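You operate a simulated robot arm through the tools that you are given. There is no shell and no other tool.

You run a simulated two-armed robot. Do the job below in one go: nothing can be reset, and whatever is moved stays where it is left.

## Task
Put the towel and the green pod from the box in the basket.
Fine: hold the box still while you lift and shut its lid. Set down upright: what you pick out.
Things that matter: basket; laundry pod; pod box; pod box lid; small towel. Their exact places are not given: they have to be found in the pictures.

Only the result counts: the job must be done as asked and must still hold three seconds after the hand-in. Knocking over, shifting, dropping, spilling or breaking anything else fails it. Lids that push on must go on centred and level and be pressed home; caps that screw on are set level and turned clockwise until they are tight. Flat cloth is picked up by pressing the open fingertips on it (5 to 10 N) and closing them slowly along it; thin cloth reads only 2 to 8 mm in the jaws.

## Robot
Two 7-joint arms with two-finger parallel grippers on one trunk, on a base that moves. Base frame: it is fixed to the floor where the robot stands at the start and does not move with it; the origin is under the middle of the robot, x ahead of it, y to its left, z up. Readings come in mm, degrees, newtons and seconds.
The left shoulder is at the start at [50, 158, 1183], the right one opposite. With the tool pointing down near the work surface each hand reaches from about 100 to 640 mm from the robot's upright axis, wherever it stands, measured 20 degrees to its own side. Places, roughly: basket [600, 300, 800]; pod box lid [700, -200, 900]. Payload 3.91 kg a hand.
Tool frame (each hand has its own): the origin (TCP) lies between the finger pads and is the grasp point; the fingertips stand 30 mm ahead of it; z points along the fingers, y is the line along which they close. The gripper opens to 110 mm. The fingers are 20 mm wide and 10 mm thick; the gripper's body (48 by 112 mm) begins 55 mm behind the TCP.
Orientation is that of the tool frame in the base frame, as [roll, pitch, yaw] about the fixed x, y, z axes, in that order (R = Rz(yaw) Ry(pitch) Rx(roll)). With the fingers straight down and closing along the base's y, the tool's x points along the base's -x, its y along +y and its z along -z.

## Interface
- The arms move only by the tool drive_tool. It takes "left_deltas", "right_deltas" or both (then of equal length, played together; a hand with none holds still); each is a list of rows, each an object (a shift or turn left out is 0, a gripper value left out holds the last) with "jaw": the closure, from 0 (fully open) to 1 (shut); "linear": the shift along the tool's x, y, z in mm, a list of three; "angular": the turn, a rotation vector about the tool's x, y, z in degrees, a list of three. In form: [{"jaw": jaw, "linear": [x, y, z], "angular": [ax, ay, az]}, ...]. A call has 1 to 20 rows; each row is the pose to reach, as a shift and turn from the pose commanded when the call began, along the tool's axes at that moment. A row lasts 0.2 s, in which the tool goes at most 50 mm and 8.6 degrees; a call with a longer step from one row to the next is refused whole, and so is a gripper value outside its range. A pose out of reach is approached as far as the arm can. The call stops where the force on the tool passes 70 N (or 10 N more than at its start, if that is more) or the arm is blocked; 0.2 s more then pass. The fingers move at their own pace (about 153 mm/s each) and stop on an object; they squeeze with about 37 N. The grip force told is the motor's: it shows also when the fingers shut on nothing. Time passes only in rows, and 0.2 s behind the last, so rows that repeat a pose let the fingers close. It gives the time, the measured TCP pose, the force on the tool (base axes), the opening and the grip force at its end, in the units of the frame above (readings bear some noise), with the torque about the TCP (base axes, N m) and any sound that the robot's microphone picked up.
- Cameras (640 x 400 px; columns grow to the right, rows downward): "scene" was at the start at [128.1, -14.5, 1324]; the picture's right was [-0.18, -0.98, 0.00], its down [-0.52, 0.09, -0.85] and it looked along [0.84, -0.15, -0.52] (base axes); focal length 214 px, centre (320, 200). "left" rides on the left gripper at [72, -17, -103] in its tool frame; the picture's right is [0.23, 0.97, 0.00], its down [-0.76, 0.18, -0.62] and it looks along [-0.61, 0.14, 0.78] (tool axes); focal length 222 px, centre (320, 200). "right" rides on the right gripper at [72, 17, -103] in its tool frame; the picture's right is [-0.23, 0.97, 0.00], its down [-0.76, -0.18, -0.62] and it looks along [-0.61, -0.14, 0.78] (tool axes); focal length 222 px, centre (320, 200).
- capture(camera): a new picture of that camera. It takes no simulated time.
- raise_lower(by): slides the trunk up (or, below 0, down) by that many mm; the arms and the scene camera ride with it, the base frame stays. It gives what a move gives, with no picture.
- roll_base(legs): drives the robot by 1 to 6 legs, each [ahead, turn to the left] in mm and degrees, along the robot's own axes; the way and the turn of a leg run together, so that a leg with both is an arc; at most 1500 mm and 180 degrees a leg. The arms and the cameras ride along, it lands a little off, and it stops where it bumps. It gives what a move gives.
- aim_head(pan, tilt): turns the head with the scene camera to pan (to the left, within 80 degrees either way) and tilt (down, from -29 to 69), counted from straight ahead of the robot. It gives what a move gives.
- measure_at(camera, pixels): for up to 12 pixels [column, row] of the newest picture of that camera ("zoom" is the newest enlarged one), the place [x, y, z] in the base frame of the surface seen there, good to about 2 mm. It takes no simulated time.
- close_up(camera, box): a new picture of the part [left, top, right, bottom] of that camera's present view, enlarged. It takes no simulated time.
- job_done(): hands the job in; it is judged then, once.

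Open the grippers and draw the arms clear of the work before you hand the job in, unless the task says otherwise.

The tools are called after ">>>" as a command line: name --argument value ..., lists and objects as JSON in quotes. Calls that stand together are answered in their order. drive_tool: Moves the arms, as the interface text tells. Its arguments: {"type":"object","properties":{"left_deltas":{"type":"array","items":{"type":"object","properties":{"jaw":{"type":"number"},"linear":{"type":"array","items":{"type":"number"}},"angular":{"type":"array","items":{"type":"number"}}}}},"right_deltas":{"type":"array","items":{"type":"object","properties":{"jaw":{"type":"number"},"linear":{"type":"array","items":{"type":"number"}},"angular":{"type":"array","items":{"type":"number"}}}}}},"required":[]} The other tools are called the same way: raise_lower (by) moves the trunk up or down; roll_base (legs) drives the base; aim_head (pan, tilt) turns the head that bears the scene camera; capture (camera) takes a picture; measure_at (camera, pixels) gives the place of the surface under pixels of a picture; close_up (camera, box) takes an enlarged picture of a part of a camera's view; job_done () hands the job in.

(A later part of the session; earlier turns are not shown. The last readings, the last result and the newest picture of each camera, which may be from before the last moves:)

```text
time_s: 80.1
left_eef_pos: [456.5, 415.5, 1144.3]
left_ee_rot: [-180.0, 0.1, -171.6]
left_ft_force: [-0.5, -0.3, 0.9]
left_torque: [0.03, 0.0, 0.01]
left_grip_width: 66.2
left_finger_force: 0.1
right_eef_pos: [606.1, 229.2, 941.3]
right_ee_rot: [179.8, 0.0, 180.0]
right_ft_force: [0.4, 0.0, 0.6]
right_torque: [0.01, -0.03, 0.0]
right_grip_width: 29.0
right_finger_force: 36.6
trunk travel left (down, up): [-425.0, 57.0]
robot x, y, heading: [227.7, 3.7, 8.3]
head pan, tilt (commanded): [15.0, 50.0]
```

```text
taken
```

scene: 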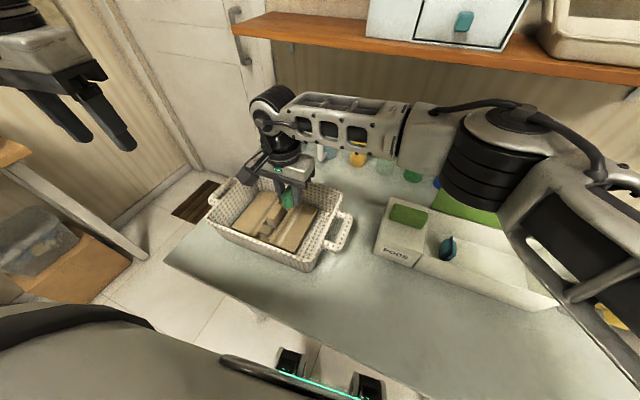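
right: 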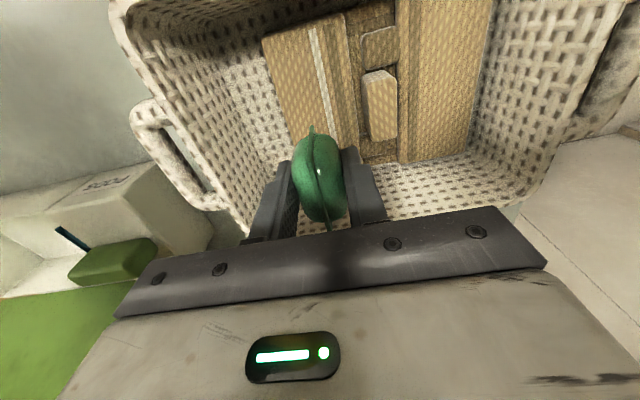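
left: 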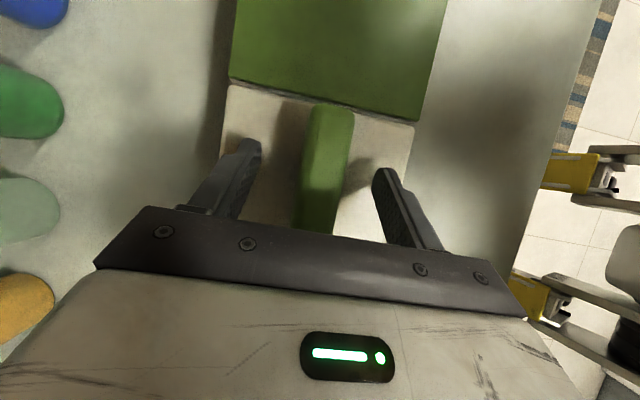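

All is lined up over the flap. I lower to just above the expected contact height (TCP ≈849).

>>> drive_tool --right_deltas '[{"jaw": 1, "linear": [0, 0, 25]}, {"jaw": 1, "linear": [0, 0, 50]}, {"jaw": 1, "linear": [0, 0, 70]}, {"jaw": 1, "linear": [0, 0, 82]}, {"jaw": 1, "linear": [0, 0, 88]}, {"jaw": 1, "linear": [0, 0, 88]}]'

>>> close_up --camera "scene" --box '[200, 120, 370, 280]'

```text
time_s: 81.5
left_eef_pos: [457.4, 416.7, 1144.7]
left_ee_rot: [-179.8, 0.1, -171.7]
left_ft_force: [0.3, -0.5, 0.0]
left_torque: [0.04, 0.0, -0.02]
left_grip_width: 66.0
left_finger_force: 0.1
right_eef_pos: [607.6, 228.5, 851.8]
right_ee_rot: [179.9, 0.0, -180.0]
right_ft_force: [0.2, 0.4, -0.6]
right_torque: [0.03, -0.01, 0.02]
right_grip_width: 28.7
right_finger_force: 37.3
trunk travel left (down, up): [-425.0, 57.0]
robot x, y, heading: [230.4, 3.2, 8.0]
head pan, tilt (commanded): [15.0, 50.0]
```

```text
2.50 times, centred on (285, 200) of scene
```

zoom: 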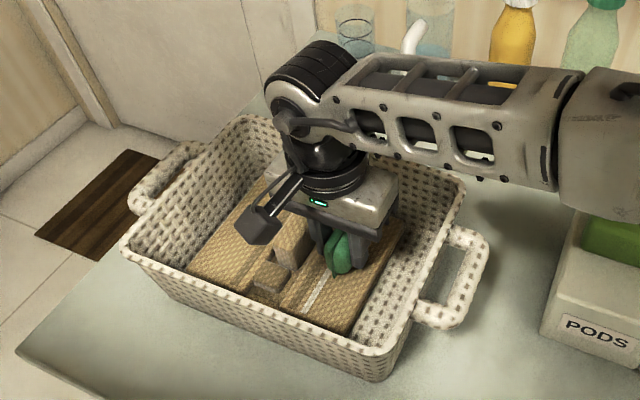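

The pod hovers just over the flap. I step down 1.5 mm at a time watching the force.

>>> drive_tool --right_deltas '[{"jaw": 1, "linear": [0, 0, 1]}, {"jaw": 1, "linear": [0, 0, 2]}, {"jaw": 1, "linear": [0, 0, 2]}]'

>>> drive_tool --right_deltas '[{"jaw": 1, "linear": [0, 0, 0.8]}, {"jaw": 1, "linear": [0, 0, 1.5]}, {"jaw": 1, "linear": [0, 0, 1.5]}]'

```text
time_s: 82.3
left_eef_pos: [456.9, 416.8, 1145.2]
left_ee_rot: [-179.9, 0.1, -171.7]
left_ft_force: [-0.1, -0.1, 0.2]
left_torque: [0.04, 0.02, 0.0]
left_grip_width: 66.0
left_finger_force: 0.0
right_eef_pos: [605.8, 227.5, 848.6]
right_ee_rot: [-180.0, 0.0, -180.0]
right_ft_force: [-0.2, -0.6, 0.2]
right_torque: [0.0, 0.0, -0.01]
right_grip_width: 29.0
right_finger_force: 36.9
trunk travel left (down, up): [-425.0, 57.0]
robot x, y, heading: [229.8, 1.4, 8.3]
head pan, tilt (commanded): [15.0, 50.0]
```

```text
time_s: 83.1
left_eef_pos: [457.4, 415.8, 1143.8]
left_ee_rot: [-179.9, 0.2, -171.8]
left_ft_force: [0.2, 0.6, 0.8]
left_torque: [0.0, -0.01, 0.01]
left_grip_width: 66.1
left_finger_force: 0.1
right_eef_pos: [605.9, 228.5, 849.2]
right_ee_rot: [-180.0, 0.0, 180.0]
right_ft_force: [-0.6, -0.2, -0.6]
right_torque: [0.0, 0.03, 0.02]
right_grip_width: 28.9
right_finger_force: 37.4
trunk travel left (down, up): [-425.0, 57.0]
robot x, y, heading: [227.3, 2.7, 8.1]
head pan, tilt (commanded): [15.0, 50.0]
```

No contact force yet at z≈848.5; I continue down in small steps.

>>> drive_tool --right_deltas '[{"jaw": 1, "linear": [0, 0, 0.8]}, {"jaw": 1, "linear": [0, 0, 1.5]}, {"jaw": 1, "linear": [0, 0, 1.5]}]'

>>> close_up --camera "scene" --box '[255, 170, 345, 250]'

```text
time_s: 83.9
left_eef_pos: [457.3, 415.5, 1144.8]
left_ee_rot: [-179.9, 0.1, -171.7]
left_ft_force: [0.0, 0.5, 0.1]
left_torque: [-0.02, -0.02, 0.0]
left_grip_width: 66.4
left_finger_force: 0.1
right_eef_pos: [605.9, 229.8, 848.6]
right_ee_rot: [179.8, 0.0, 180.0]
right_ft_force: [-0.5, 1.2, 2.7]
right_torque: [0.01, -0.03, 0.0]
right_grip_width: 29.0
right_finger_force: 36.9
trunk travel left (down, up): [-425.0, 57.0]
robot x, y, heading: [229.9, 2.1, 8.3]
head pan, tilt (commanded): [15.0, 50.0]
```

```text
5.00 times, centred on (300, 210) of scene
```

zoom: 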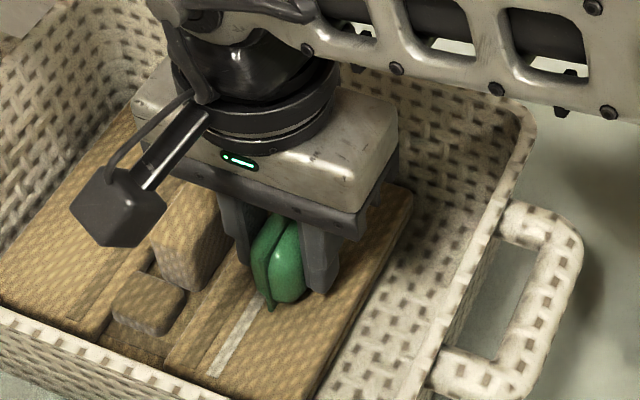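

A light contact (2.7 N) shows the pod is on the flap. I press 0.7 mm more, then open slowly.

>>> drive_tool --right_deltas '[{"jaw": 1, "linear": [0, 0, 0.7]}, {"jaw": 1, "linear": [0, 0, 0.7]}, {"jaw": 0.73, "linear": [0, 0, 0.5]}, {"jaw": 0.7, "linear": [0, 0, 0.3]}, {"jaw": 0.66, "linear": [0, 0, 0.3]}, {"jaw": 0.62, "linear": [0, 0, 0.3]}, {"jaw": 0.62, "linear": [0, 0, 0.3]}]'

>>> close_up --camera "scene" --box '[255, 170, 345, 250]'

```text
time_s: 85.5
left_eef_pos: [457.4, 416.3, 1144.2]
left_ee_rot: [-179.8, 0.1, -171.7]
left_ft_force: [0.3, 0.0, 0.2]
left_torque: [-0.03, 0.01, 0.01]
left_grip_width: 66.2
left_finger_force: 0.1
right_eef_pos: [604.5, 228.4, 846.2]
right_ee_rot: [179.9, 0.0, -179.9]
right_ft_force: [-0.2, -0.4, 0.6]
right_torque: [0.03, 0.02, 0.02]
right_grip_width: 41.9
right_finger_force: 0.0
trunk travel left (down, up): [-425.0, 57.0]
robot x, y, heading: [227.9, 3.6, 8.3]
head pan, tilt (commanded): [15.0, 50.0]
```

```text
5.00 times, centred on (300, 210) of scene
```

zoom: 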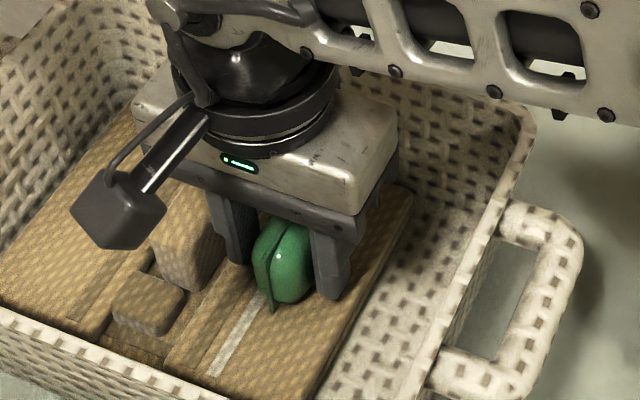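

The pod stands by itself between the opened fingers. I raise the hand straight up.

>>> drive_tool --right_deltas '[{"jaw": 0.6, "linear": [0, 0, -8]}, {"jaw": 0.55, "linear": [0, 0, -20]}, {"jaw": 0.5, "linear": [0, 0, -45]}, {"jaw": 0.5, "linear": [0, 0, -80]}, {"jaw": 0.5, "linear": [0, 0, -120]}, {"jaw": 0.5, "linear": [0, 0, -160]}]'

>>> close_up --camera "scene" --box '[200, 150, 370, 280]'

>>> capture --camera "right"

```text
time_s: 86.9
left_eef_pos: [457.3, 415.3, 1144.3]
left_ee_rot: [-179.9, 0.1, -171.7]
left_ft_force: [-0.1, 0.6, -1.4]
left_torque: [0.01, -0.02, 0.03]
left_grip_width: 66.1
left_finger_force: 0.0
right_eef_pos: [605.6, 229.4, 1009.5]
right_ee_rot: [179.9, 0.1, 180.0]
right_ft_force: [0.3, 0.0, -0.5]
right_torque: [-0.01, -0.03, 0.01]
right_grip_width: 55.0
right_finger_force: 0.0
trunk travel left (down, up): [-425.0, 57.0]
robot x, y, heading: [228.2, 6.7, 7.9]
head pan, tilt (commanded): [15.0, 50.0]
```

```text
3.08 times, centred on (285, 215) of scene
```

zoom: 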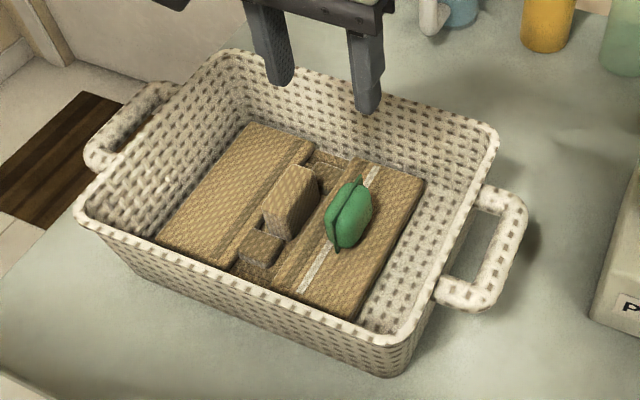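

```text
taken
```

right: 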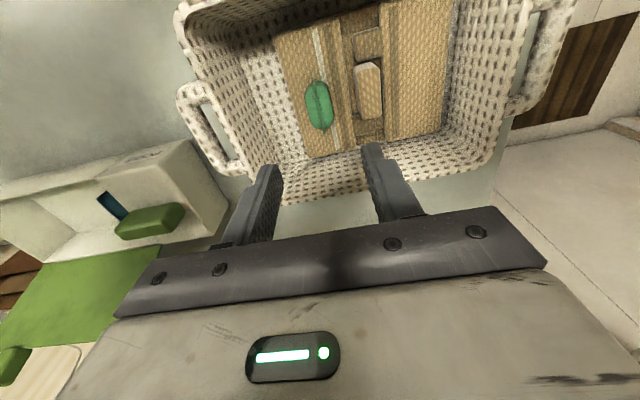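

The pod stands upright on the towel in the basket. Next is shutting the lid: I bring the right hand back over to the right side, high above the box.

>>> drive_tool --right_deltas '[{"jaw": 0.5, "linear": [5, -20, -30]}, {"jaw": 0.5, "linear": [10, -60, -50]}, {"jaw": 0.5, "linear": [15, -105, -60]}, {"jaw": 0.5, "linear": [20, -150, -65]}, {"jaw": 0.5, "linear": [25, -195, -70]}, {"jaw": 0.5, "linear": [30, -240, -75]}, {"jaw": 0.5, "linear": [35, -285, -80]}, {"jaw": 0.5, "linear": [40, -330, -85]}, {"jaw": 0.5, "linear": [45, -375, -90]}, {"jaw": 0.5, "linear": [45, -420, -95]}, {"jaw": 0.5, "linear": [45, -465, -100]}, {"jaw": 0.5, "linear": [45, -510, -105]}, {"jaw": 0.5, "linear": [45, -550, -110]}, {"jaw": 0.5, "linear": [45, -550, -110]}]'

>>> capture --camera "scene"

```text
time_s: 89.9
left_eef_pos: [456.7, 415.7, 1144.0]
left_ee_rot: [-180.0, 0.2, -171.7]
left_ft_force: [-0.8, 0.0, 0.0]
left_torque: [-0.04, 0.0, 0.04]
left_grip_width: 65.8
left_finger_force: 0.0
right_eef_pos: [562.3, -321.5, 1117.0]
right_ee_rot: [180.0, 0.0, -179.9]
right_ft_force: [0.2, 0.4, -0.5]
right_torque: [0.0, 0.04, 0.0]
right_grip_width: 55.0
right_finger_force: 0.1
trunk travel left (down, up): [-425.0, 57.0]
robot x, y, heading: [228.1, 2.3, 8.2]
head pan, tilt (commanded): [15.0, 50.0]
```

```text
taken
```

scene: 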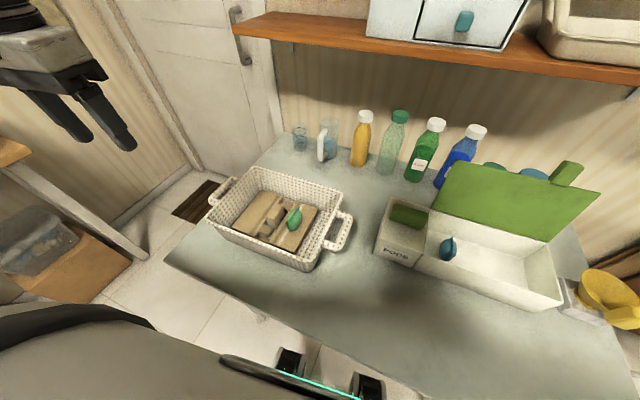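

The right hand is clear at [562, −322, 1117]. I turn the base back 8° to face the table squarely, staying 50 mm further ahead.

>>> roll_base --legs '[[0, -8.2]]'

>>> aim_head --pan -10 --tilt 48

>>> capture --camera "scene"

```text
time_s: 90.9
left_eef_pos: [513.9, 379.9, 1144.2]
left_ee_rot: [180.0, 0.0, -179.9]
left_ft_force: [-0.5, 0.4, 0.2]
left_torque: [0.03, -0.02, -0.03]
left_grip_width: 66.0
left_finger_force: 0.0
right_eef_pos: [512.3, -365.9, 1118.1]
right_ee_rot: [179.9, 0.0, 171.9]
right_ft_force: [0.1, 1.0, -0.2]
right_torque: [0.02, -0.02, -0.02]
right_grip_width: 54.9
right_finger_force: 0.0
trunk travel left (down, up): [-425.0, 57.0]
robot x, y, heading: [225.7, 4.0, 0.2]
head pan, tilt (commanded): [15.0, 50.0]
```

```text
time_s: 91.8
left_eef_pos: [513.8, 379.3, 1145.0]
left_ee_rot: [-179.9, 0.2, -180.0]
left_ft_force: [0.1, -0.4, 0.3]
left_torque: [0.02, 0.0, -0.01]
left_grip_width: 65.9
left_finger_force: 0.0
right_eef_pos: [513.1, -365.9, 1118.9]
right_ee_rot: [179.8, -0.1, 171.8]
right_ft_force: [-0.6, -0.1, 0.0]
right_torque: [-0.01, 0.03, 0.04]
right_grip_width: 55.1
right_finger_force: 0.0
trunk travel left (down, up): [-425.0, 57.0]
robot x, y, heading: [230.5, 5.1, -0.1]
head pan, tilt (commanded): [-10.0, 48.0]
```

```text
taken
```

scene: 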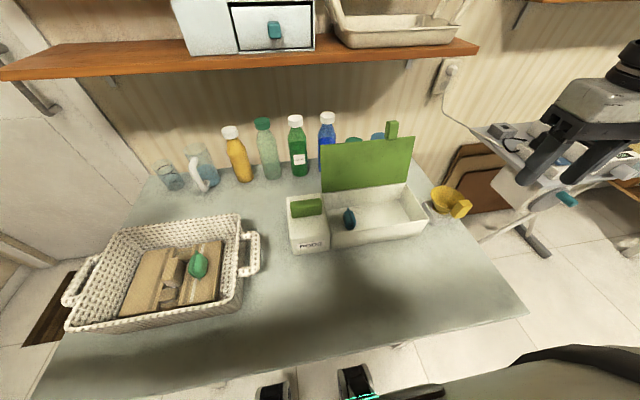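

All stands as left. Now I bring the left hand back over the knob, turning to yaw −90 on the way.

>>> drive_tool --left_deltas '[{"jaw": 0.3, "linear": [-15, -34, 5], "angular": [0, 0, -7.5]}, {"jaw": 0.3, "linear": [-30, -68, 10], "angular": [0, 0, -15]}, {"jaw": 0.3, "linear": [-45, -102, 15], "angular": [0, 0, -22.5]}, {"jaw": 0.3, "linear": [-60, -136, 20], "angular": [0, 0, -30]}, {"jaw": 0.3, "linear": [-75, -170, 25], "angular": [0, 0, -37.5]}, {"jaw": 0.3, "linear": [-90, -204, 30], "angular": [0, 0, -45]}, {"jaw": 0.3, "linear": [-105, -238, 35], "angular": [0, 0, -52.5]}, {"jaw": 0.3, "linear": [-120, -272, 40], "angular": [0, 0, -60]}, {"jaw": 0.3, "linear": [-135, -306, 45], "angular": [0, 0, -67.5]}, {"jaw": 0.3, "linear": [-150, -340, 50], "angular": [0, 0, -75]}, {"jaw": 0.3, "linear": [-165, -374, 55], "angular": [0, 0, -82.5]}, {"jaw": 0.3, "linear": [-178, -407, 60], "angular": [0, 0, -90]}, {"jaw": 0.3, "linear": [-178, -407, 60], "angular": [0, 0, -90]}]'

>>> drive_tool --left_deltas '[{"angular": [0, 6, 0]}, {"angular": [0, 12, 0]}, {"angular": [0, 18, 0]}, {"angular": [0, 24, 0]}, {"angular": [0, 30, 0]}, {"angular": [0, 30, 0]}]'

>>> capture --camera "left"

>>> capture --camera "scene"

```text
time_s: 94.6
left_eef_pos: [689.8, -29.3, 1085.7]
left_ee_rot: [-179.8, -0.1, -89.7]
left_ft_force: [-0.2, -0.2, -0.6]
left_torque: [-0.03, -0.03, 0.02]
left_grip_width: 76.9
left_finger_force: 0.1
right_eef_pos: [512.4, -366.1, 1118.3]
right_ee_rot: [179.9, 0.0, 171.9]
right_ft_force: [0.3, 0.9, 0.6]
right_torque: [0.04, 0.02, -0.01]
right_grip_width: 55.3
right_finger_force: 0.0
trunk travel left (down, up): [-425.0, 57.0]
robot x, y, heading: [225.3, 5.6, -0.0]
head pan, tilt (commanded): [-10.0, 48.0]
```

```text
time_s: 96.0
left_eef_pos: [692.0, -27.7, 1087.3]
left_ee_rot: [-180.0, -30.2, -89.8]
left_ft_force: [-1.1, -0.4, -0.1]
left_torque: [0.05, 0.0, 0.03]
left_grip_width: 76.9
left_finger_force: 0.0
right_eef_pos: [513.5, -368.0, 1115.7]
right_ee_rot: [179.9, 0.0, 171.8]
right_ft_force: [0.2, 0.9, -1.0]
right_torque: [-0.02, 0.0, 0.0]
right_grip_width: 55.1
right_finger_force: 0.1
trunk travel left (down, up): [-425.0, 57.0]
robot x, y, heading: [227.3, 0.5, 0.0]
head pan, tilt (commanded): [-10.0, 48.0]
```

```text
taken
```

left: 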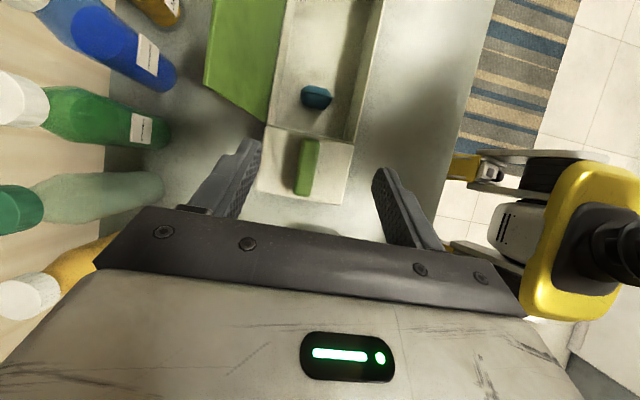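

```text
taken
```

scene: 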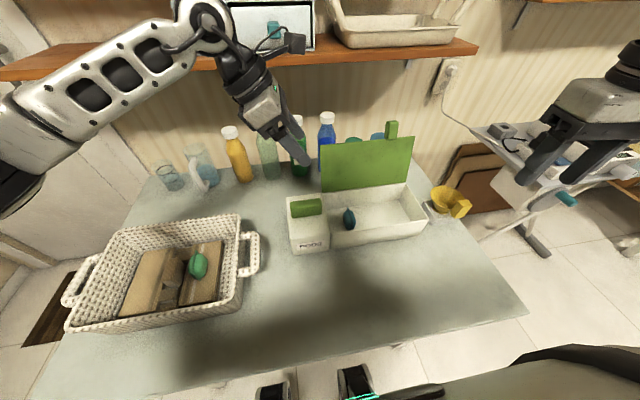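

The left hand is tilted above the knob at [692, −28, 1087]. I descend vertically to z≈905 and check before closing.

>>> drive_tool --left_deltas '[{"jaw": 0.3, "linear": [-20, 0, 34.6]}, {"jaw": 0.3, "linear": [-40, 0, 69.3]}, {"jaw": 0.3, "linear": [-60, 0, 104]}, {"jaw": 0.3, "linear": [-78, 0, 135]}, {"jaw": 0.3, "linear": [-90, 0, 156]}, {"jaw": 0.3, "linear": [-93, 0, 161]}, {"jaw": 0.3, "linear": [-93, 0, 161]}]'

>>> capture --camera "left"

>>> close_up --camera "scene" --box '[250, 110, 450, 270]'

```text
time_s: 97.6
left_eef_pos: [692.9, -28.5, 899.2]
left_ee_rot: [-179.9, -30.1, -89.9]
left_ft_force: [-0.3, 0.0, -1.1]
left_torque: [0.02, 0.01, 0.01]
left_grip_width: 76.9
left_finger_force: 0.1
right_eef_pos: [513.8, -365.9, 1117.9]
right_ee_rot: [179.9, 0.0, 171.8]
right_ft_force: [-0.3, -0.1, -0.2]
right_torque: [0.02, 0.02, 0.03]
right_grip_width: 55.2
right_finger_force: 0.1
trunk travel left (down, up): [-425.0, 57.0]
robot x, y, heading: [227.9, 0.5, -0.1]
head pan, tilt (commanded): [-10.0, 48.0]
```

```text
taken
```

left: 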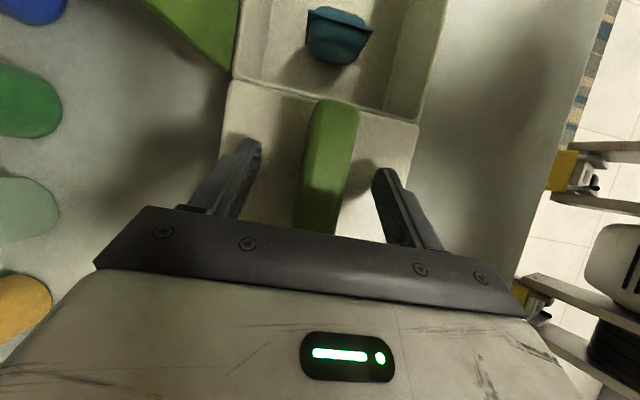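

```text
2.50 times, centred on (350, 190) of scene
```

zoom: 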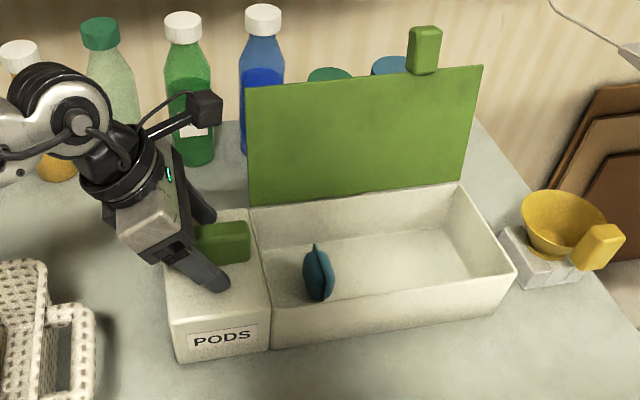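

The fingers straddle the knob as before. I close slowly on it.

>>> drive_tool --left_deltas '[{"jaw": 0.5, "linear": [0, 0, 0]}, {"jaw": 0.65, "linear": [0, 0, 0]}, {"jaw": 0.72, "linear": [0, 0, 0]}, {"jaw": 0.76, "linear": [0, 0, 0]}, {"jaw": 0.8, "linear": [0, 0, 0]}, {"jaw": 1.0, "linear": [0, 0, 0]}, {"jaw": 1.0, "linear": [0, 0, 0]}]'

>>> close_up --camera "scene" --box '[290, 110, 450, 260]'

>>> measure_at --camera "zoom" --pixels '[[60, 370], [150, 360], [180, 350], [300, 340], [400, 320], [200, 200], [200, 140], [320, 180], [320, 110], [430, 160], [355, 60], [360, 100]]'

```text
time_s: 99.2
left_eef_pos: [692.1, -28.7, 900.2]
left_ee_rot: [-179.9, -30.1, -89.9]
left_ft_force: [-0.5, 0.2, -0.3]
left_torque: [0.0, 0.26, -0.15]
left_grip_width: 25.7
left_finger_force: 36.9
right_eef_pos: [512.2, -366.3, 1118.2]
right_ee_rot: [179.9, -0.1, 171.8]
right_ft_force: [0.6, 0.6, 0.5]
right_torque: [-0.01, 0.0, 0.04]
right_grip_width: 54.8
right_finger_force: 0.0
trunk travel left (down, up): [-425.0, 57.0]
robot x, y, heading: [226.2, 3.4, -0.1]
head pan, tilt (commanded): [-10.0, 48.0]
```

```text
2.67 times, centred on (370, 185) of scene
```

zoom: 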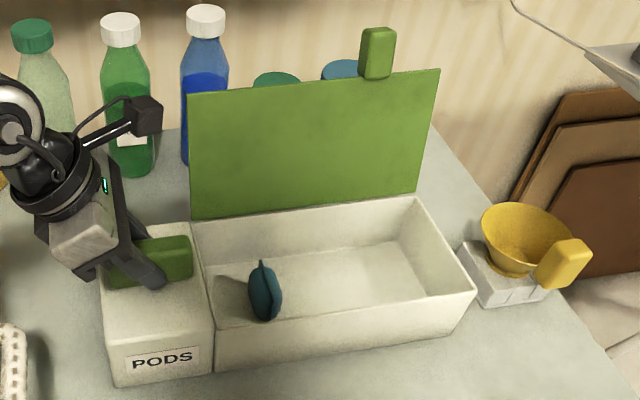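

```text
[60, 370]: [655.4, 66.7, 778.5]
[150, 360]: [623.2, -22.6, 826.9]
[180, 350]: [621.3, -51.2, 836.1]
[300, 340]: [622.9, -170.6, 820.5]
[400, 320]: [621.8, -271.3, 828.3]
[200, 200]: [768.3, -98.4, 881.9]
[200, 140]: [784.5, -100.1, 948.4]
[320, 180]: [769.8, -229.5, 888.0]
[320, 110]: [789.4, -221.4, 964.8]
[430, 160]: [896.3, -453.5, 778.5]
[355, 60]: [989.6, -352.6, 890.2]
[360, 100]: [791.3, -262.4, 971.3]
```

The knob is held again (25.7 mm) and the box is square. I measure the tab precisely where it stands now.

>>> close_up --camera "scene" --box '[370, 110, 410, 145]'

>>> measure_at --camera "zoom" --pixels '[[270, 150], [350, 150], [310, 130], [310, 200], [310, 260], [260, 280], [340, 270], [310, 110], [320, 300], [260, 200], [355, 200], [200, 350]]'

```text
11.43 times, centred on (390, 128) of scene
```

zoom: 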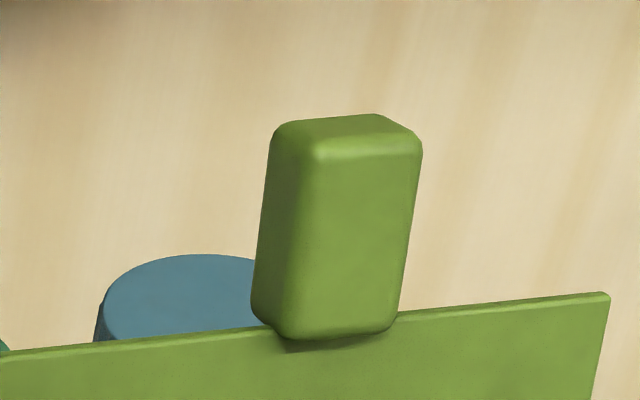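

```text
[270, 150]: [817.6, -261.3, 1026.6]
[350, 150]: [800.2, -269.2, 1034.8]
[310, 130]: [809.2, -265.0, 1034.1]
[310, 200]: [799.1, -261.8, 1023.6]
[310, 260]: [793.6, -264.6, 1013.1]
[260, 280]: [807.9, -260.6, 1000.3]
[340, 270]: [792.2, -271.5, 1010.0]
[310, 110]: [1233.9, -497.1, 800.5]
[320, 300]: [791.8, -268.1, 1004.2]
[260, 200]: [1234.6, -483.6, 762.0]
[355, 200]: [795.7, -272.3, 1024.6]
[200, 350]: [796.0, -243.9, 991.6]
```

The tab's centre is about [806, −273.5, 1017] with its end at z≈1035. Before gripping I test in free air whether the right arm can reach the steeply tilted pose (60° forward) needed at the end of the closing swing.

>>> drive_tool --right_deltas '[{"jaw": 0.45, "linear": [-10, 15, 20], "angular": [0, 0, -4.1]}, {"jaw": 0.45, "linear": [-25, 35, 50], "angular": [0, 0, -8.2]}, {"jaw": 0.45, "linear": [-40, 55, 80], "angular": [0, 0, -8.2]}, {"jaw": 0.45, "linear": [-50, 75, 110], "angular": [0, 0, -8.2]}, {"jaw": 0.45, "linear": [-50, 75, 110], "angular": [0, 0, -8.2]}]'

>>> drive_tool --right_deltas '[{"angular": [0, -7.5, 0]}, {"angular": [0, -15, 0]}, {"angular": [0, -22.5, 0]}, {"angular": [0, -30, 0]}, {"angular": [0, -37.5, 0]}, {"angular": [0, -45, 0]}, {"angular": [0, -52.5, 0]}, {"angular": [0, -60, 0]}, {"angular": [0, -60, 0]}]'

>>> capture --camera "scene"

```text
time_s: 100.4
left_eef_pos: [692.0, -28.3, 901.3]
left_ee_rot: [-179.9, -30.1, -89.9]
left_ft_force: [-0.5, 0.2, 1.2]
left_torque: [0.0, 0.23, -0.07]
left_grip_width: 25.9
left_finger_force: 36.2
right_eef_pos: [572.2, -297.6, 1008.0]
right_ee_rot: [179.9, 0.0, 179.9]
right_ft_force: [-0.3, -0.8, 0.3]
right_torque: [-0.04, -0.01, 0.01]
right_grip_width: 60.4
right_finger_force: 0.1
trunk travel left (down, up): [-425.0, 57.0]
robot x, y, heading: [231.5, 0.3, 0.1]
head pan, tilt (commanded): [-10.0, 48.0]
```

```text
time_s: 102.4
left_eef_pos: [692.1, -28.9, 900.1]
left_ee_rot: [-179.9, -30.1, -89.9]
left_ft_force: [-1.1, -0.6, 0.2]
left_torque: [0.06, 0.07, -0.06]
left_grip_width: 25.7
left_finger_force: 36.8
right_eef_pos: [608.4, -329.0, 994.7]
right_ee_rot: [-179.7, 53.8, 179.5]
right_ft_force: [1.1, 0.0, 0.3]
right_torque: [-0.01, 0.02, -0.01]
right_grip_width: 60.5
right_finger_force: 0.1
right hand out of reach, approached as far as the arm can: row 4, 5, 6, 7, 8, 9
trunk travel left (down, up): [-425.0, 57.0]
robot x, y, heading: [229.6, 4.2, -0.1]
head pan, tilt (commanded): [-10.0, 48.0]
```

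```text
taken
```

scene: 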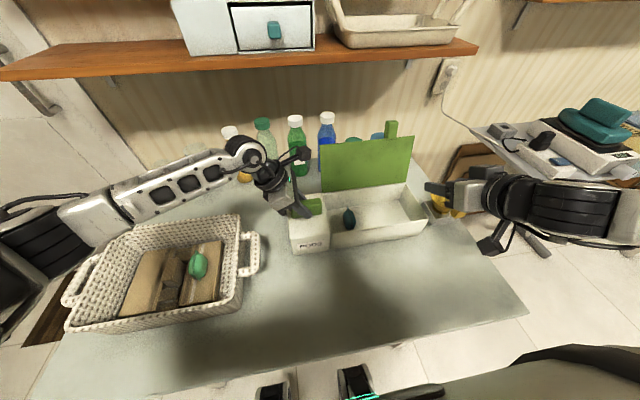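

Beyond ~30° tilt the folded right arm can't hold this pose at the present base spot. I bring the hand upright again and above the tab, to test a lighter grip that lets the tab pivot.

>>> drive_tool --right_deltas '[{"jaw": 0.45, "linear": [-15, 5, -5], "angular": [0, -7.7, 0]}, {"jaw": 0.45, "linear": [-15, 5, -5], "angular": [0, 0, 0]}, {"jaw": 0.45, "linear": [-30, 10, -10], "angular": [0, 7.7, 0]}, {"jaw": 0.45, "linear": [-45, 15, -15], "angular": [0, 15.4, 0]}, {"jaw": 0.45, "linear": [-60, 20, -20], "angular": [0, 23, 0]}, {"jaw": 0.45, "linear": [-75, 25, -25], "angular": [0, 30.8, 0]}, {"jaw": 0.45, "linear": [-90, 30, -29], "angular": [0, 38.5, 0]}, {"jaw": 0.45, "linear": [-90, 30, -29], "angular": [0, 46, 0]}, {"jaw": 0.45, "linear": [-90, 30, -29], "angular": [0, 53.8, 0]}, {"jaw": 0.45, "linear": [-90, 30, -29], "angular": [0, 53.8, 0]}]'

>>> capture --camera "right"

```text
time_s: 104.6
left_eef_pos: [692.5, -28.1, 900.1]
left_ee_rot: [-179.9, -30.0, -89.9]
left_ft_force: [-0.4, 0.5, 1.9]
left_torque: [0.03, 0.1, -0.05]
left_grip_width: 25.5
left_finger_force: 36.9
right_eef_pos: [641.6, -297.2, 1082.4]
right_ee_rot: [-179.9, 0.0, 179.2]
right_ft_force: [-0.5, 0.5, -0.1]
right_torque: [0.03, -0.06, -0.03]
right_grip_width: 60.4
right_finger_force: 0.1
right hand out of reach, approached as far as the arm can: row 1
trunk travel left (down, up): [-425.0, 57.0]
robot x, y, heading: [227.8, 2.4, 0.0]
head pan, tilt (commanded): [-10.0, 48.0]
```

```text
taken
```

right: 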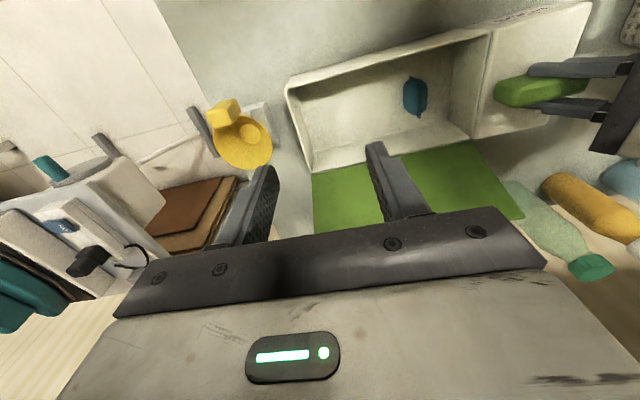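

Upright at [642, −297, 1082]. I move to above the tab at [806, −273.5, 1095].

>>> drive_tool --right_deltas '[{"jaw": 0.45, "linear": [-35, 6, -12], "angular": [0, 0, -0.8]}, {"jaw": 0.45, "linear": [-75, 12, -12], "angular": [0, 0, -0.8]}, {"jaw": 0.45, "linear": [-115, 18, -12], "angular": [0, 0, -0.8]}, {"jaw": 0.45, "linear": [-145, 23.7, -12], "angular": [0, 0, -0.8]}, {"jaw": 0.45, "linear": [-164.5, 23.7, -12], "angular": [0, 0, -0.8]}, {"jaw": 0.45, "linear": [-164.5, 23.7, -12], "angular": [0, 0, -0.8]}]'

>>> capture --camera "right"

>>> close_up --camera "scene" --box '[340, 70, 440, 160]'

```text
time_s: 106.0
left_eef_pos: [691.2, -28.3, 899.7]
left_ee_rot: [-179.9, -30.1, -89.9]
left_ft_force: [-0.9, -1.0, 0.6]
left_torque: [0.04, 0.21, -0.04]
left_grip_width: 25.9
left_finger_force: 37.4
right_eef_pos: [806.0, -276.8, 1095.7]
right_ee_rot: [-179.8, 0.1, 180.0]
right_ft_force: [-0.4, -0.1, 0.1]
right_torque: [0.02, 0.01, 0.01]
right_grip_width: 60.8
right_finger_force: 0.0
trunk travel left (down, up): [-425.0, 57.0]
robot x, y, heading: [230.4, 3.1, 0.2]
head pan, tilt (commanded): [-10.0, 48.0]
```

```text
taken
```

right: 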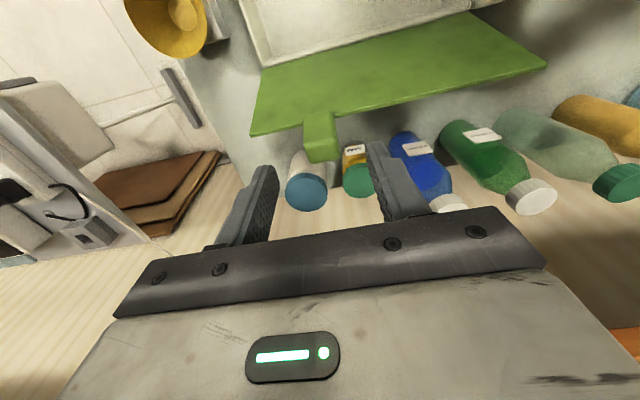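

```text
4.44 times, centred on (390, 115) of scene
```

zoom: 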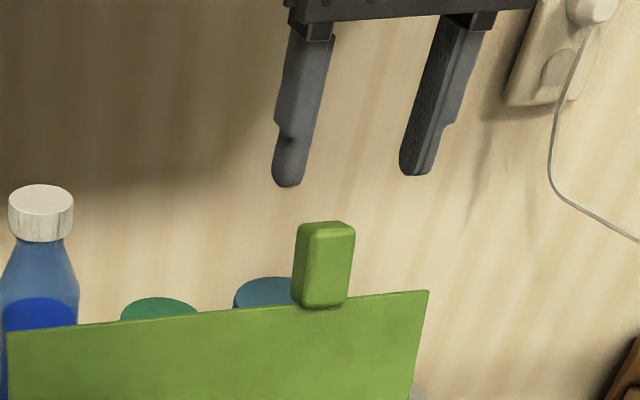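

Reach here is fine. I tilt the hand 8° back and descend to straddle the tab from above (fingertips ~10 mm over the lid edge).

>>> drive_tool --right_deltas '[{"jaw": 0.45, "linear": [-2, 2, 10], "angular": [0, 4, 0]}, {"jaw": 0.45, "linear": [-2.8, 3.3, 20], "angular": [0, 8, 0]}, {"jaw": 0.45, "linear": [-2.8, 3.3, 40], "angular": [0, 8, 0]}, {"jaw": 0.45, "linear": [-2.8, 3.3, 60], "angular": [0, 8, 0]}, {"jaw": 0.45, "linear": [-2.8, 3.3, 60], "angular": [0, 8, 0]}]'

>>> capture --camera "right"

>>> close_up --camera "scene" --box '[340, 70, 440, 160]'

```text
time_s: 107.2
left_eef_pos: [692.8, -26.7, 899.4]
left_ee_rot: [-179.9, -30.2, -89.9]
left_ft_force: [0.5, 0.0, 1.4]
left_torque: [-0.03, 0.16, -0.02]
left_grip_width: 25.8
left_finger_force: 37.1
right_eef_pos: [807.8, -275.3, 1034.7]
right_ee_rot: [-179.8, -7.8, 179.9]
right_ft_force: [0.5, -0.1, -0.4]
right_torque: [0.01, -0.02, -0.01]
right_grip_width: 60.5
right_finger_force: 0.1
trunk travel left (down, up): [-425.0, 57.0]
robot x, y, heading: [232.6, 1.5, -0.0]
head pan, tilt (commanded): [-10.0, 48.0]
```

```text
taken
```

right: 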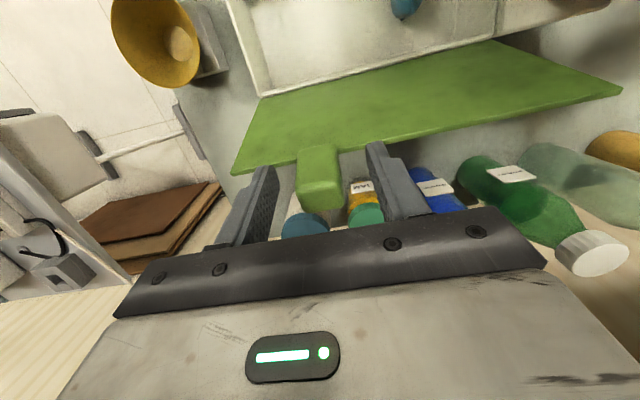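

```text
4.44 times, centred on (390, 115) of scene
```

zoom: 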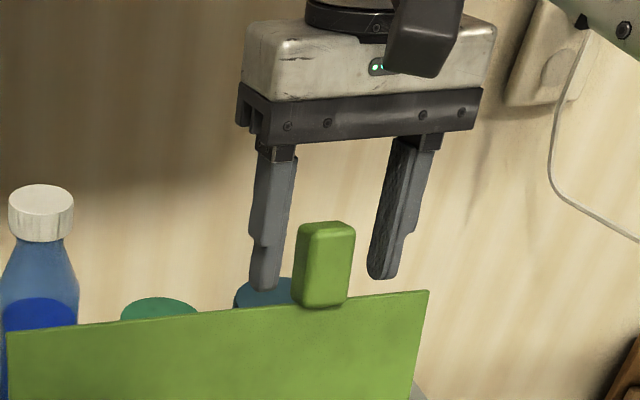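

The tab sits between the fingers. I close gently, first only to about the tab's width, to see the resulting grip force.

>>> drive_tool --right_deltas '[{"jaw": 0.6, "linear": [0, 1.5, 0]}, {"jaw": 0.7, "linear": [0, 1.5, 0]}, {"jaw": 0.74, "linear": [0, 1.5, 0]}, {"jaw": 0.76, "linear": [0, 1.5, 0]}, {"jaw": 0.76, "linear": [0, 1.5, 0]}]'

>>> drive_tool --right_deltas '[{"jaw": 0.765, "linear": [0, 0, 0]}, {"jaw": 0.77, "linear": [0, 0, 0]}, {"jaw": 0.77, "linear": [0, 0, 0]}]'

```text
time_s: 108.4
left_eef_pos: [693.3, -28.1, 900.1]
left_ee_rot: [-179.9, -30.1, -89.8]
left_ft_force: [-0.8, 7.8, 2.6]
left_torque: [-0.69, 0.09, 0.5]
left_grip_width: 25.6
left_finger_force: 36.9
right_eef_pos: [807.1, -272.0, 1035.3]
right_ee_rot: [-179.8, -7.9, 179.9]
right_ft_force: [0.7, -9.7, 1.0]
right_torque: [-0.09, -0.11, 0.07]
right_grip_width: 30.9
right_finger_force: 4.6
trunk travel left (down, up): [-425.0, 57.0]
robot x, y, heading: [231.5, 1.2, 0.0]
head pan, tilt (commanded): [-10.0, 48.0]
```

```text
time_s: 109.2
left_eef_pos: [692.8, -27.1, 899.2]
left_ee_rot: [-179.9, -30.0, -89.9]
left_ft_force: [0.4, 11.0, 2.6]
left_torque: [-0.24, 0.03, 0.52]
left_grip_width: 25.8
left_finger_force: 36.8
right_eef_pos: [807.1, -272.4, 1035.0]
right_ee_rot: [-179.8, -7.9, 179.9]
right_ft_force: [0.6, -10.1, 3.0]
right_torque: [-0.14, -0.13, 0.11]
right_grip_width: 30.9
right_finger_force: 5.2
trunk travel left (down, up): [-425.0, 57.0]
robot x, y, heading: [229.3, -1.5, 0.1]
head pan, tilt (commanded): [-10.0, 48.0]
```

The grip force is adjustable (5 N here), and the −10 N sideways force shows the tab lies ~3 mm further to −y. I recentre by −3 mm.

>>> drive_tool --right_deltas '[{"jaw": 0.72, "linear": [0, -1.5, 0]}, {"jaw": 0.72, "linear": [0, -3, 0]}, {"jaw": 0.77, "linear": [0, -3, 0]}, {"jaw": 0.8, "linear": [0, -3, 0]}, {"jaw": 0.8, "linear": [0, -3, 0]}]'

```text
time_s: 110.4
left_eef_pos: [692.3, -27.9, 900.6]
left_ee_rot: [-179.9, -30.2, -90.0]
left_ft_force: [-0.3, 6.9, 1.7]
left_torque: [-0.97, -0.17, 0.41]
left_grip_width: 25.8
left_finger_force: 36.9
right_eef_pos: [808.1, -275.2, 1035.7]
right_ee_rot: [-179.8, -8.0, 179.9]
right_ft_force: [-0.3, -6.6, 0.2]
right_torque: [-0.31, -0.09, 0.34]
right_grip_width: 27.5
right_finger_force: 36.8
trunk travel left (down, up): [-425.0, 57.0]
robot x, y, heading: [227.7, 1.0, 0.0]
head pan, tilt (commanded): [-10.0, 48.0]
```

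Now both fingers hold the tab (27.5 mm) at full force. I ease the jaw to ~0.76 and shift 1 mm to find a light grip.

>>> drive_tool --right_deltas '[{"jaw": 0.755, "linear": [0, -1, 0]}, {"jaw": 0.755, "linear": [0, -1, 0]}, {"jaw": 0.755, "linear": [0, -1, 0]}]'

>>> drive_tool --right_deltas '[{"jaw": 0.765, "linear": [0, -0.5, 0]}, {"jaw": 0.765, "linear": [0, -0.5, 0]}]'

```text
time_s: 111.2
left_eef_pos: [692.8, -27.3, 899.3]
left_ee_rot: [-179.9, -30.1, -90.1]
left_ft_force: [0.7, 0.2, 1.1]
left_torque: [0.12, 0.01, 0.27]
left_grip_width: 25.7
left_finger_force: 36.9
right_eef_pos: [808.7, -275.4, 1036.4]
right_ee_rot: [-179.9, -7.9, 180.0]
right_ft_force: [-0.3, -0.1, -0.5]
right_torque: [-0.05, 0.03, 0.0]
right_grip_width: 28.1
right_finger_force: 0.5
trunk travel left (down, up): [-425.0, 57.0]
robot x, y, heading: [228.0, 0.3, -0.1]
head pan, tilt (commanded): [-10.0, 48.0]
```

```text
time_s: 111.8
left_eef_pos: [692.6, -28.2, 900.0]
left_ee_rot: [-179.9, -30.1, -89.8]
left_ft_force: [4.8, -5.3, 0.4]
left_torque: [0.9, 0.17, 0.32]
left_grip_width: 25.7
left_finger_force: 37.3
right_eef_pos: [809.3, -276.7, 1037.2]
right_ee_rot: [179.9, -8.0, -179.9]
right_ft_force: [-4.9, 6.1, -0.1]
right_torque: [-0.05, 0.41, 0.29]
right_grip_width: 27.4
right_finger_force: 36.8
trunk travel left (down, up): [-425.0, 57.0]
robot x, y, heading: [227.5, 4.2, 0.2]
head pan, tilt (commanded): [-10.0, 48.0]
```

The squeeze is nearly on/off (0.755 loose, 0.765 full), so I use full grip but with the hinge now solved at about [761, 860.5]. I swing the lid 6° forward, then loosen briefly to learn whether the hinge holds by friction.

>>> drive_tool --right_deltas '[{"jaw": 0.8, "linear": [0, 1, 0]}, {"jaw": 0.8, "linear": [4.7, 1, -0.5], "angular": [0, -1.5, 0]}, {"jaw": 0.8, "linear": [9.5, 1, -0.9], "angular": [0, -3, 0]}, {"jaw": 0.8, "linear": [14.2, 1, -1.2], "angular": [0, -4.5, 0]}, {"jaw": 0.8, "linear": [19.0, 1, -1.4], "angular": [0, -6, 0]}, {"jaw": 0.8, "linear": [19.0, 1, -1.4], "angular": [0, -6, 0]}]'

>>> close_up --camera "scene" --box '[290, 110, 450, 260]'

>>> measure_at --camera "zoom" --pixels '[[150, 360], [180, 350], [300, 340], [400, 320], [200, 200], [200, 140], [320, 180], [320, 110], [250, 190], [250, 120]]'

```text
time_s: 113.2
left_eef_pos: [692.7, -27.2, 899.5]
left_ee_rot: [-179.9, -30.1, -89.9]
left_ft_force: [2.2, -0.3, 0.6]
left_torque: [0.34, -0.05, 0.41]
left_grip_width: 25.6
left_finger_force: 37.1
right_eef_pos: [790.9, -275.1, 1039.4]
right_ee_rot: [-179.8, -1.9, 179.9]
right_ft_force: [-2.6, -1.8, 0.9]
right_torque: [0.07, 0.5, 0.4]
right_grip_width: 27.6
right_finger_force: 37.0
trunk travel left (down, up): [-425.0, 57.0]
robot x, y, heading: [228.6, 3.6, 0.1]
head pan, tilt (commanded): [-10.0, 48.0]
```

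```text
2.67 times, centred on (370, 185) of scene
```

zoom: 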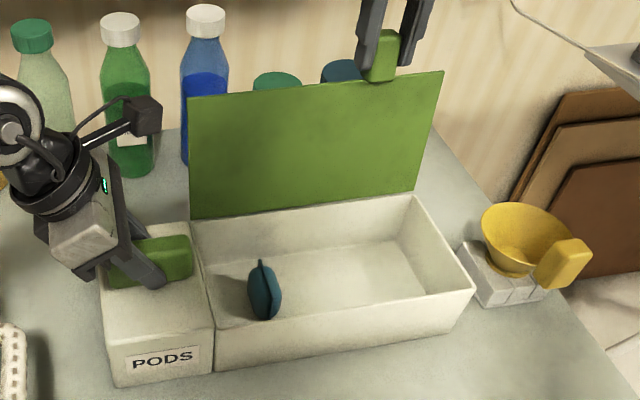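

```text
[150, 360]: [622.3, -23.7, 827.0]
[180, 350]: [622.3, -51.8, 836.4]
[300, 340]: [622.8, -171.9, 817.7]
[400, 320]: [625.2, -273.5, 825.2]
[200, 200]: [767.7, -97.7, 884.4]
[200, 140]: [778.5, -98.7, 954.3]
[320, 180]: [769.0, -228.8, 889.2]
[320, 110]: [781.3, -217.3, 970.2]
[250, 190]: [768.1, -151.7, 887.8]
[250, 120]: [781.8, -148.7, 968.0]
```

The lid moved to ~98.6° with under 3 N of force and the box unmoved. Now I loosen the jaws for a moment to see if the lid stays.

>>> drive_tool --right_deltas '[{"jaw": 0.72}, {"jaw": 0.72}, {"jaw": 0.72}]'

>>> close_up --camera "scene" --box '[290, 110, 450, 260]'

>>> measure_at --camera "zoom" --pixels '[[150, 360], [180, 350], [300, 340], [400, 320], [200, 200], [200, 140], [320, 180], [320, 110], [250, 190], [250, 120]]'

```text
time_s: 114.0
left_eef_pos: [692.4, -28.6, 901.5]
left_ee_rot: [-179.9, -30.0, -89.9]
left_ft_force: [-0.3, 1.5, 2.5]
left_torque: [0.61, 0.02, 0.1]
left_grip_width: 25.9
left_finger_force: 37.3
right_eef_pos: [791.3, -274.0, 1040.8]
right_ee_rot: [-179.9, -1.9, 179.8]
right_ft_force: [0.9, -0.5, 0.1]
right_torque: [-0.01, 0.02, 0.03]
right_grip_width: 30.9
right_finger_force: 0.1
trunk travel left (down, up): [-425.0, 57.0]
robot x, y, heading: [228.5, 2.3, -0.1]
head pan, tilt (commanded): [-10.0, 48.0]
```

```text
2.67 times, centred on (370, 185) of scene
```

zoom: 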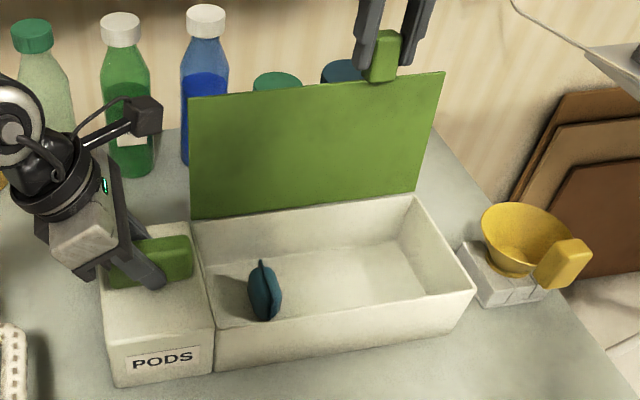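

```text
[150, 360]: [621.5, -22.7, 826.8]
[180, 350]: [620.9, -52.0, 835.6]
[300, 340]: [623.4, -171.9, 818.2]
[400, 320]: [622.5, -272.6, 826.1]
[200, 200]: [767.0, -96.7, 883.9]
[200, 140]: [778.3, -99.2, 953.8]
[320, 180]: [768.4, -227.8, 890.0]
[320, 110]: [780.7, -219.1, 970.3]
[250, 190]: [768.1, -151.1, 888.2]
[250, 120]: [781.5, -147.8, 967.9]
```

The lid stays where it is left at 98.6°, so the hinge has friction. I re-grip and swing it forward, hand turning fully with it, to about 64°.

>>> drive_tool --right_deltas '[{"jaw": 0.77, "linear": [0, -0.5, 0]}, {"jaw": 0.8, "linear": [0, -0.5, 0]}, {"jaw": 0.8, "linear": [12.6, -0.5, -1.2], "angular": [0, -4, 0]}, {"jaw": 0.8, "linear": [28.5, -0.5, -1.3], "angular": [0, -9, 0]}, {"jaw": 0.8, "linear": [44.3, -0.5, -0.2], "angular": [0, -14, 0]}, {"jaw": 0.8, "linear": [60.0, -0.5, 2.5], "angular": [0, -19, 0]}, {"jaw": 0.8, "linear": [60.0, -0.5, 2.5], "angular": [0, -19, 0]}]'

>>> close_up --camera "scene" --box '[290, 110, 450, 260]'

>>> measure_at --camera "zoom" --pixels '[[150, 360], [180, 350], [300, 340], [400, 320], [200, 200], [200, 140], [320, 180], [320, 130], [250, 190], [250, 140]]'

```text
time_s: 115.6
left_eef_pos: [692.4, -27.9, 900.6]
left_ee_rot: [-179.8, -30.2, -89.9]
left_ft_force: [-3.3, 7.7, 4.6]
left_torque: [-1.09, 0.32, -0.28]
left_grip_width: 25.7
left_finger_force: 37.5
right_eef_pos: [729.1, -275.7, 1039.9]
right_ee_rot: [-179.8, 17.2, 179.8]
right_ft_force: [3.2, -7.2, -0.4]
right_torque: [-0.37, -0.44, -0.07]
right_grip_width: 27.4
right_finger_force: 37.1
trunk travel left (down, up): [-425.0, 57.0]
robot x, y, heading: [226.4, 4.7, 0.1]
head pan, tilt (commanded): [-10.0, 48.0]
```

```text
2.67 times, centred on (370, 185) of scene
```

zoom: 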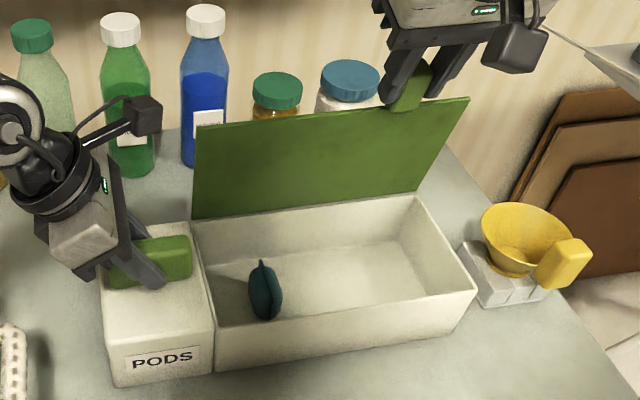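

```text
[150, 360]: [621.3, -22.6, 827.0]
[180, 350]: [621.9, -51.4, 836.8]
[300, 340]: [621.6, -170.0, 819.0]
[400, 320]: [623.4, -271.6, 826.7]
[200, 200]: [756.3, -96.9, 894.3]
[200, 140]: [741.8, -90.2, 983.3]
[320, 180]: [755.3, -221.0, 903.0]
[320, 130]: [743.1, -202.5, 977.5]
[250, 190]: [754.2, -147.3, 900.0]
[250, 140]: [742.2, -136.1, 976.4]
```

The lid is at ~81° and the box still square. I continue with the hand turning along, to about 60°.

>>> drive_tool --right_deltas '[{"jaw": 0.8, "linear": [7.8, -1, -0.8], "angular": [0, -2.5, 0]}, {"jaw": 0.8, "linear": [15.8, -1, -1.3], "angular": [0, -5, 0]}, {"jaw": 0.8, "linear": [31.7, -1, -1.2], "angular": [0, -10, 0]}, {"jaw": 0.8, "linear": [47.4, -1, 0.3], "angular": [0, -15, 0]}, {"jaw": 0.8, "linear": [63.0, -1, 3.1], "angular": [0, -20, 0]}, {"jaw": 0.8, "linear": [63.0, -1, 3.1], "angular": [0, -20, 0]}]'

>>> close_up --camera "scene" --box '[290, 110, 450, 260]'

>>> measure_at --camera "zoom" --pixels '[[150, 360], [180, 350], [300, 340], [400, 320], [205, 200], [205, 165], [320, 180], [320, 145], [250, 195], [250, 160]]'

```text
time_s: 117.0
left_eef_pos: [692.7, -28.6, 899.8]
left_ee_rot: [-179.9, -30.2, -89.9]
left_ft_force: [3.1, -11.9, -0.3]
left_torque: [0.98, 0.0, 0.39]
left_grip_width: 25.8
left_finger_force: 37.4
right_eef_pos: [671.5, -277.3, 1016.9]
right_ee_rot: [179.9, 37.0, -179.8]
right_ft_force: [-4.4, 12.0, 1.5]
right_torque: [0.21, 0.36, 0.53]
right_grip_width: 27.6
right_finger_force: 36.9
trunk travel left (down, up): [-425.0, 57.0]
robot x, y, heading: [227.0, 1.2, 0.0]
head pan, tilt (commanded): [-10.0, 48.0]
```

```text
2.67 times, centred on (370, 185) of scene
```

zoom: 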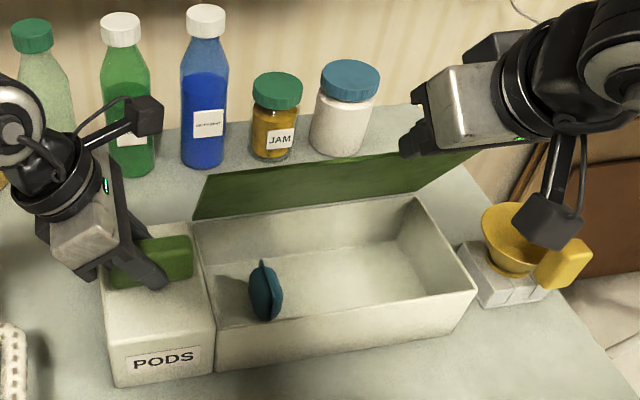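

```text
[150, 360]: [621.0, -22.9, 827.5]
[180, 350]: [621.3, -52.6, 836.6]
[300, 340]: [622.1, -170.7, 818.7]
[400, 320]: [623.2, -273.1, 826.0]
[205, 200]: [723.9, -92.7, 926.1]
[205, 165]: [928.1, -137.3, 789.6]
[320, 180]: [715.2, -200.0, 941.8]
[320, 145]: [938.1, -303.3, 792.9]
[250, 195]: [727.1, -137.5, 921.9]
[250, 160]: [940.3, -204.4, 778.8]
```

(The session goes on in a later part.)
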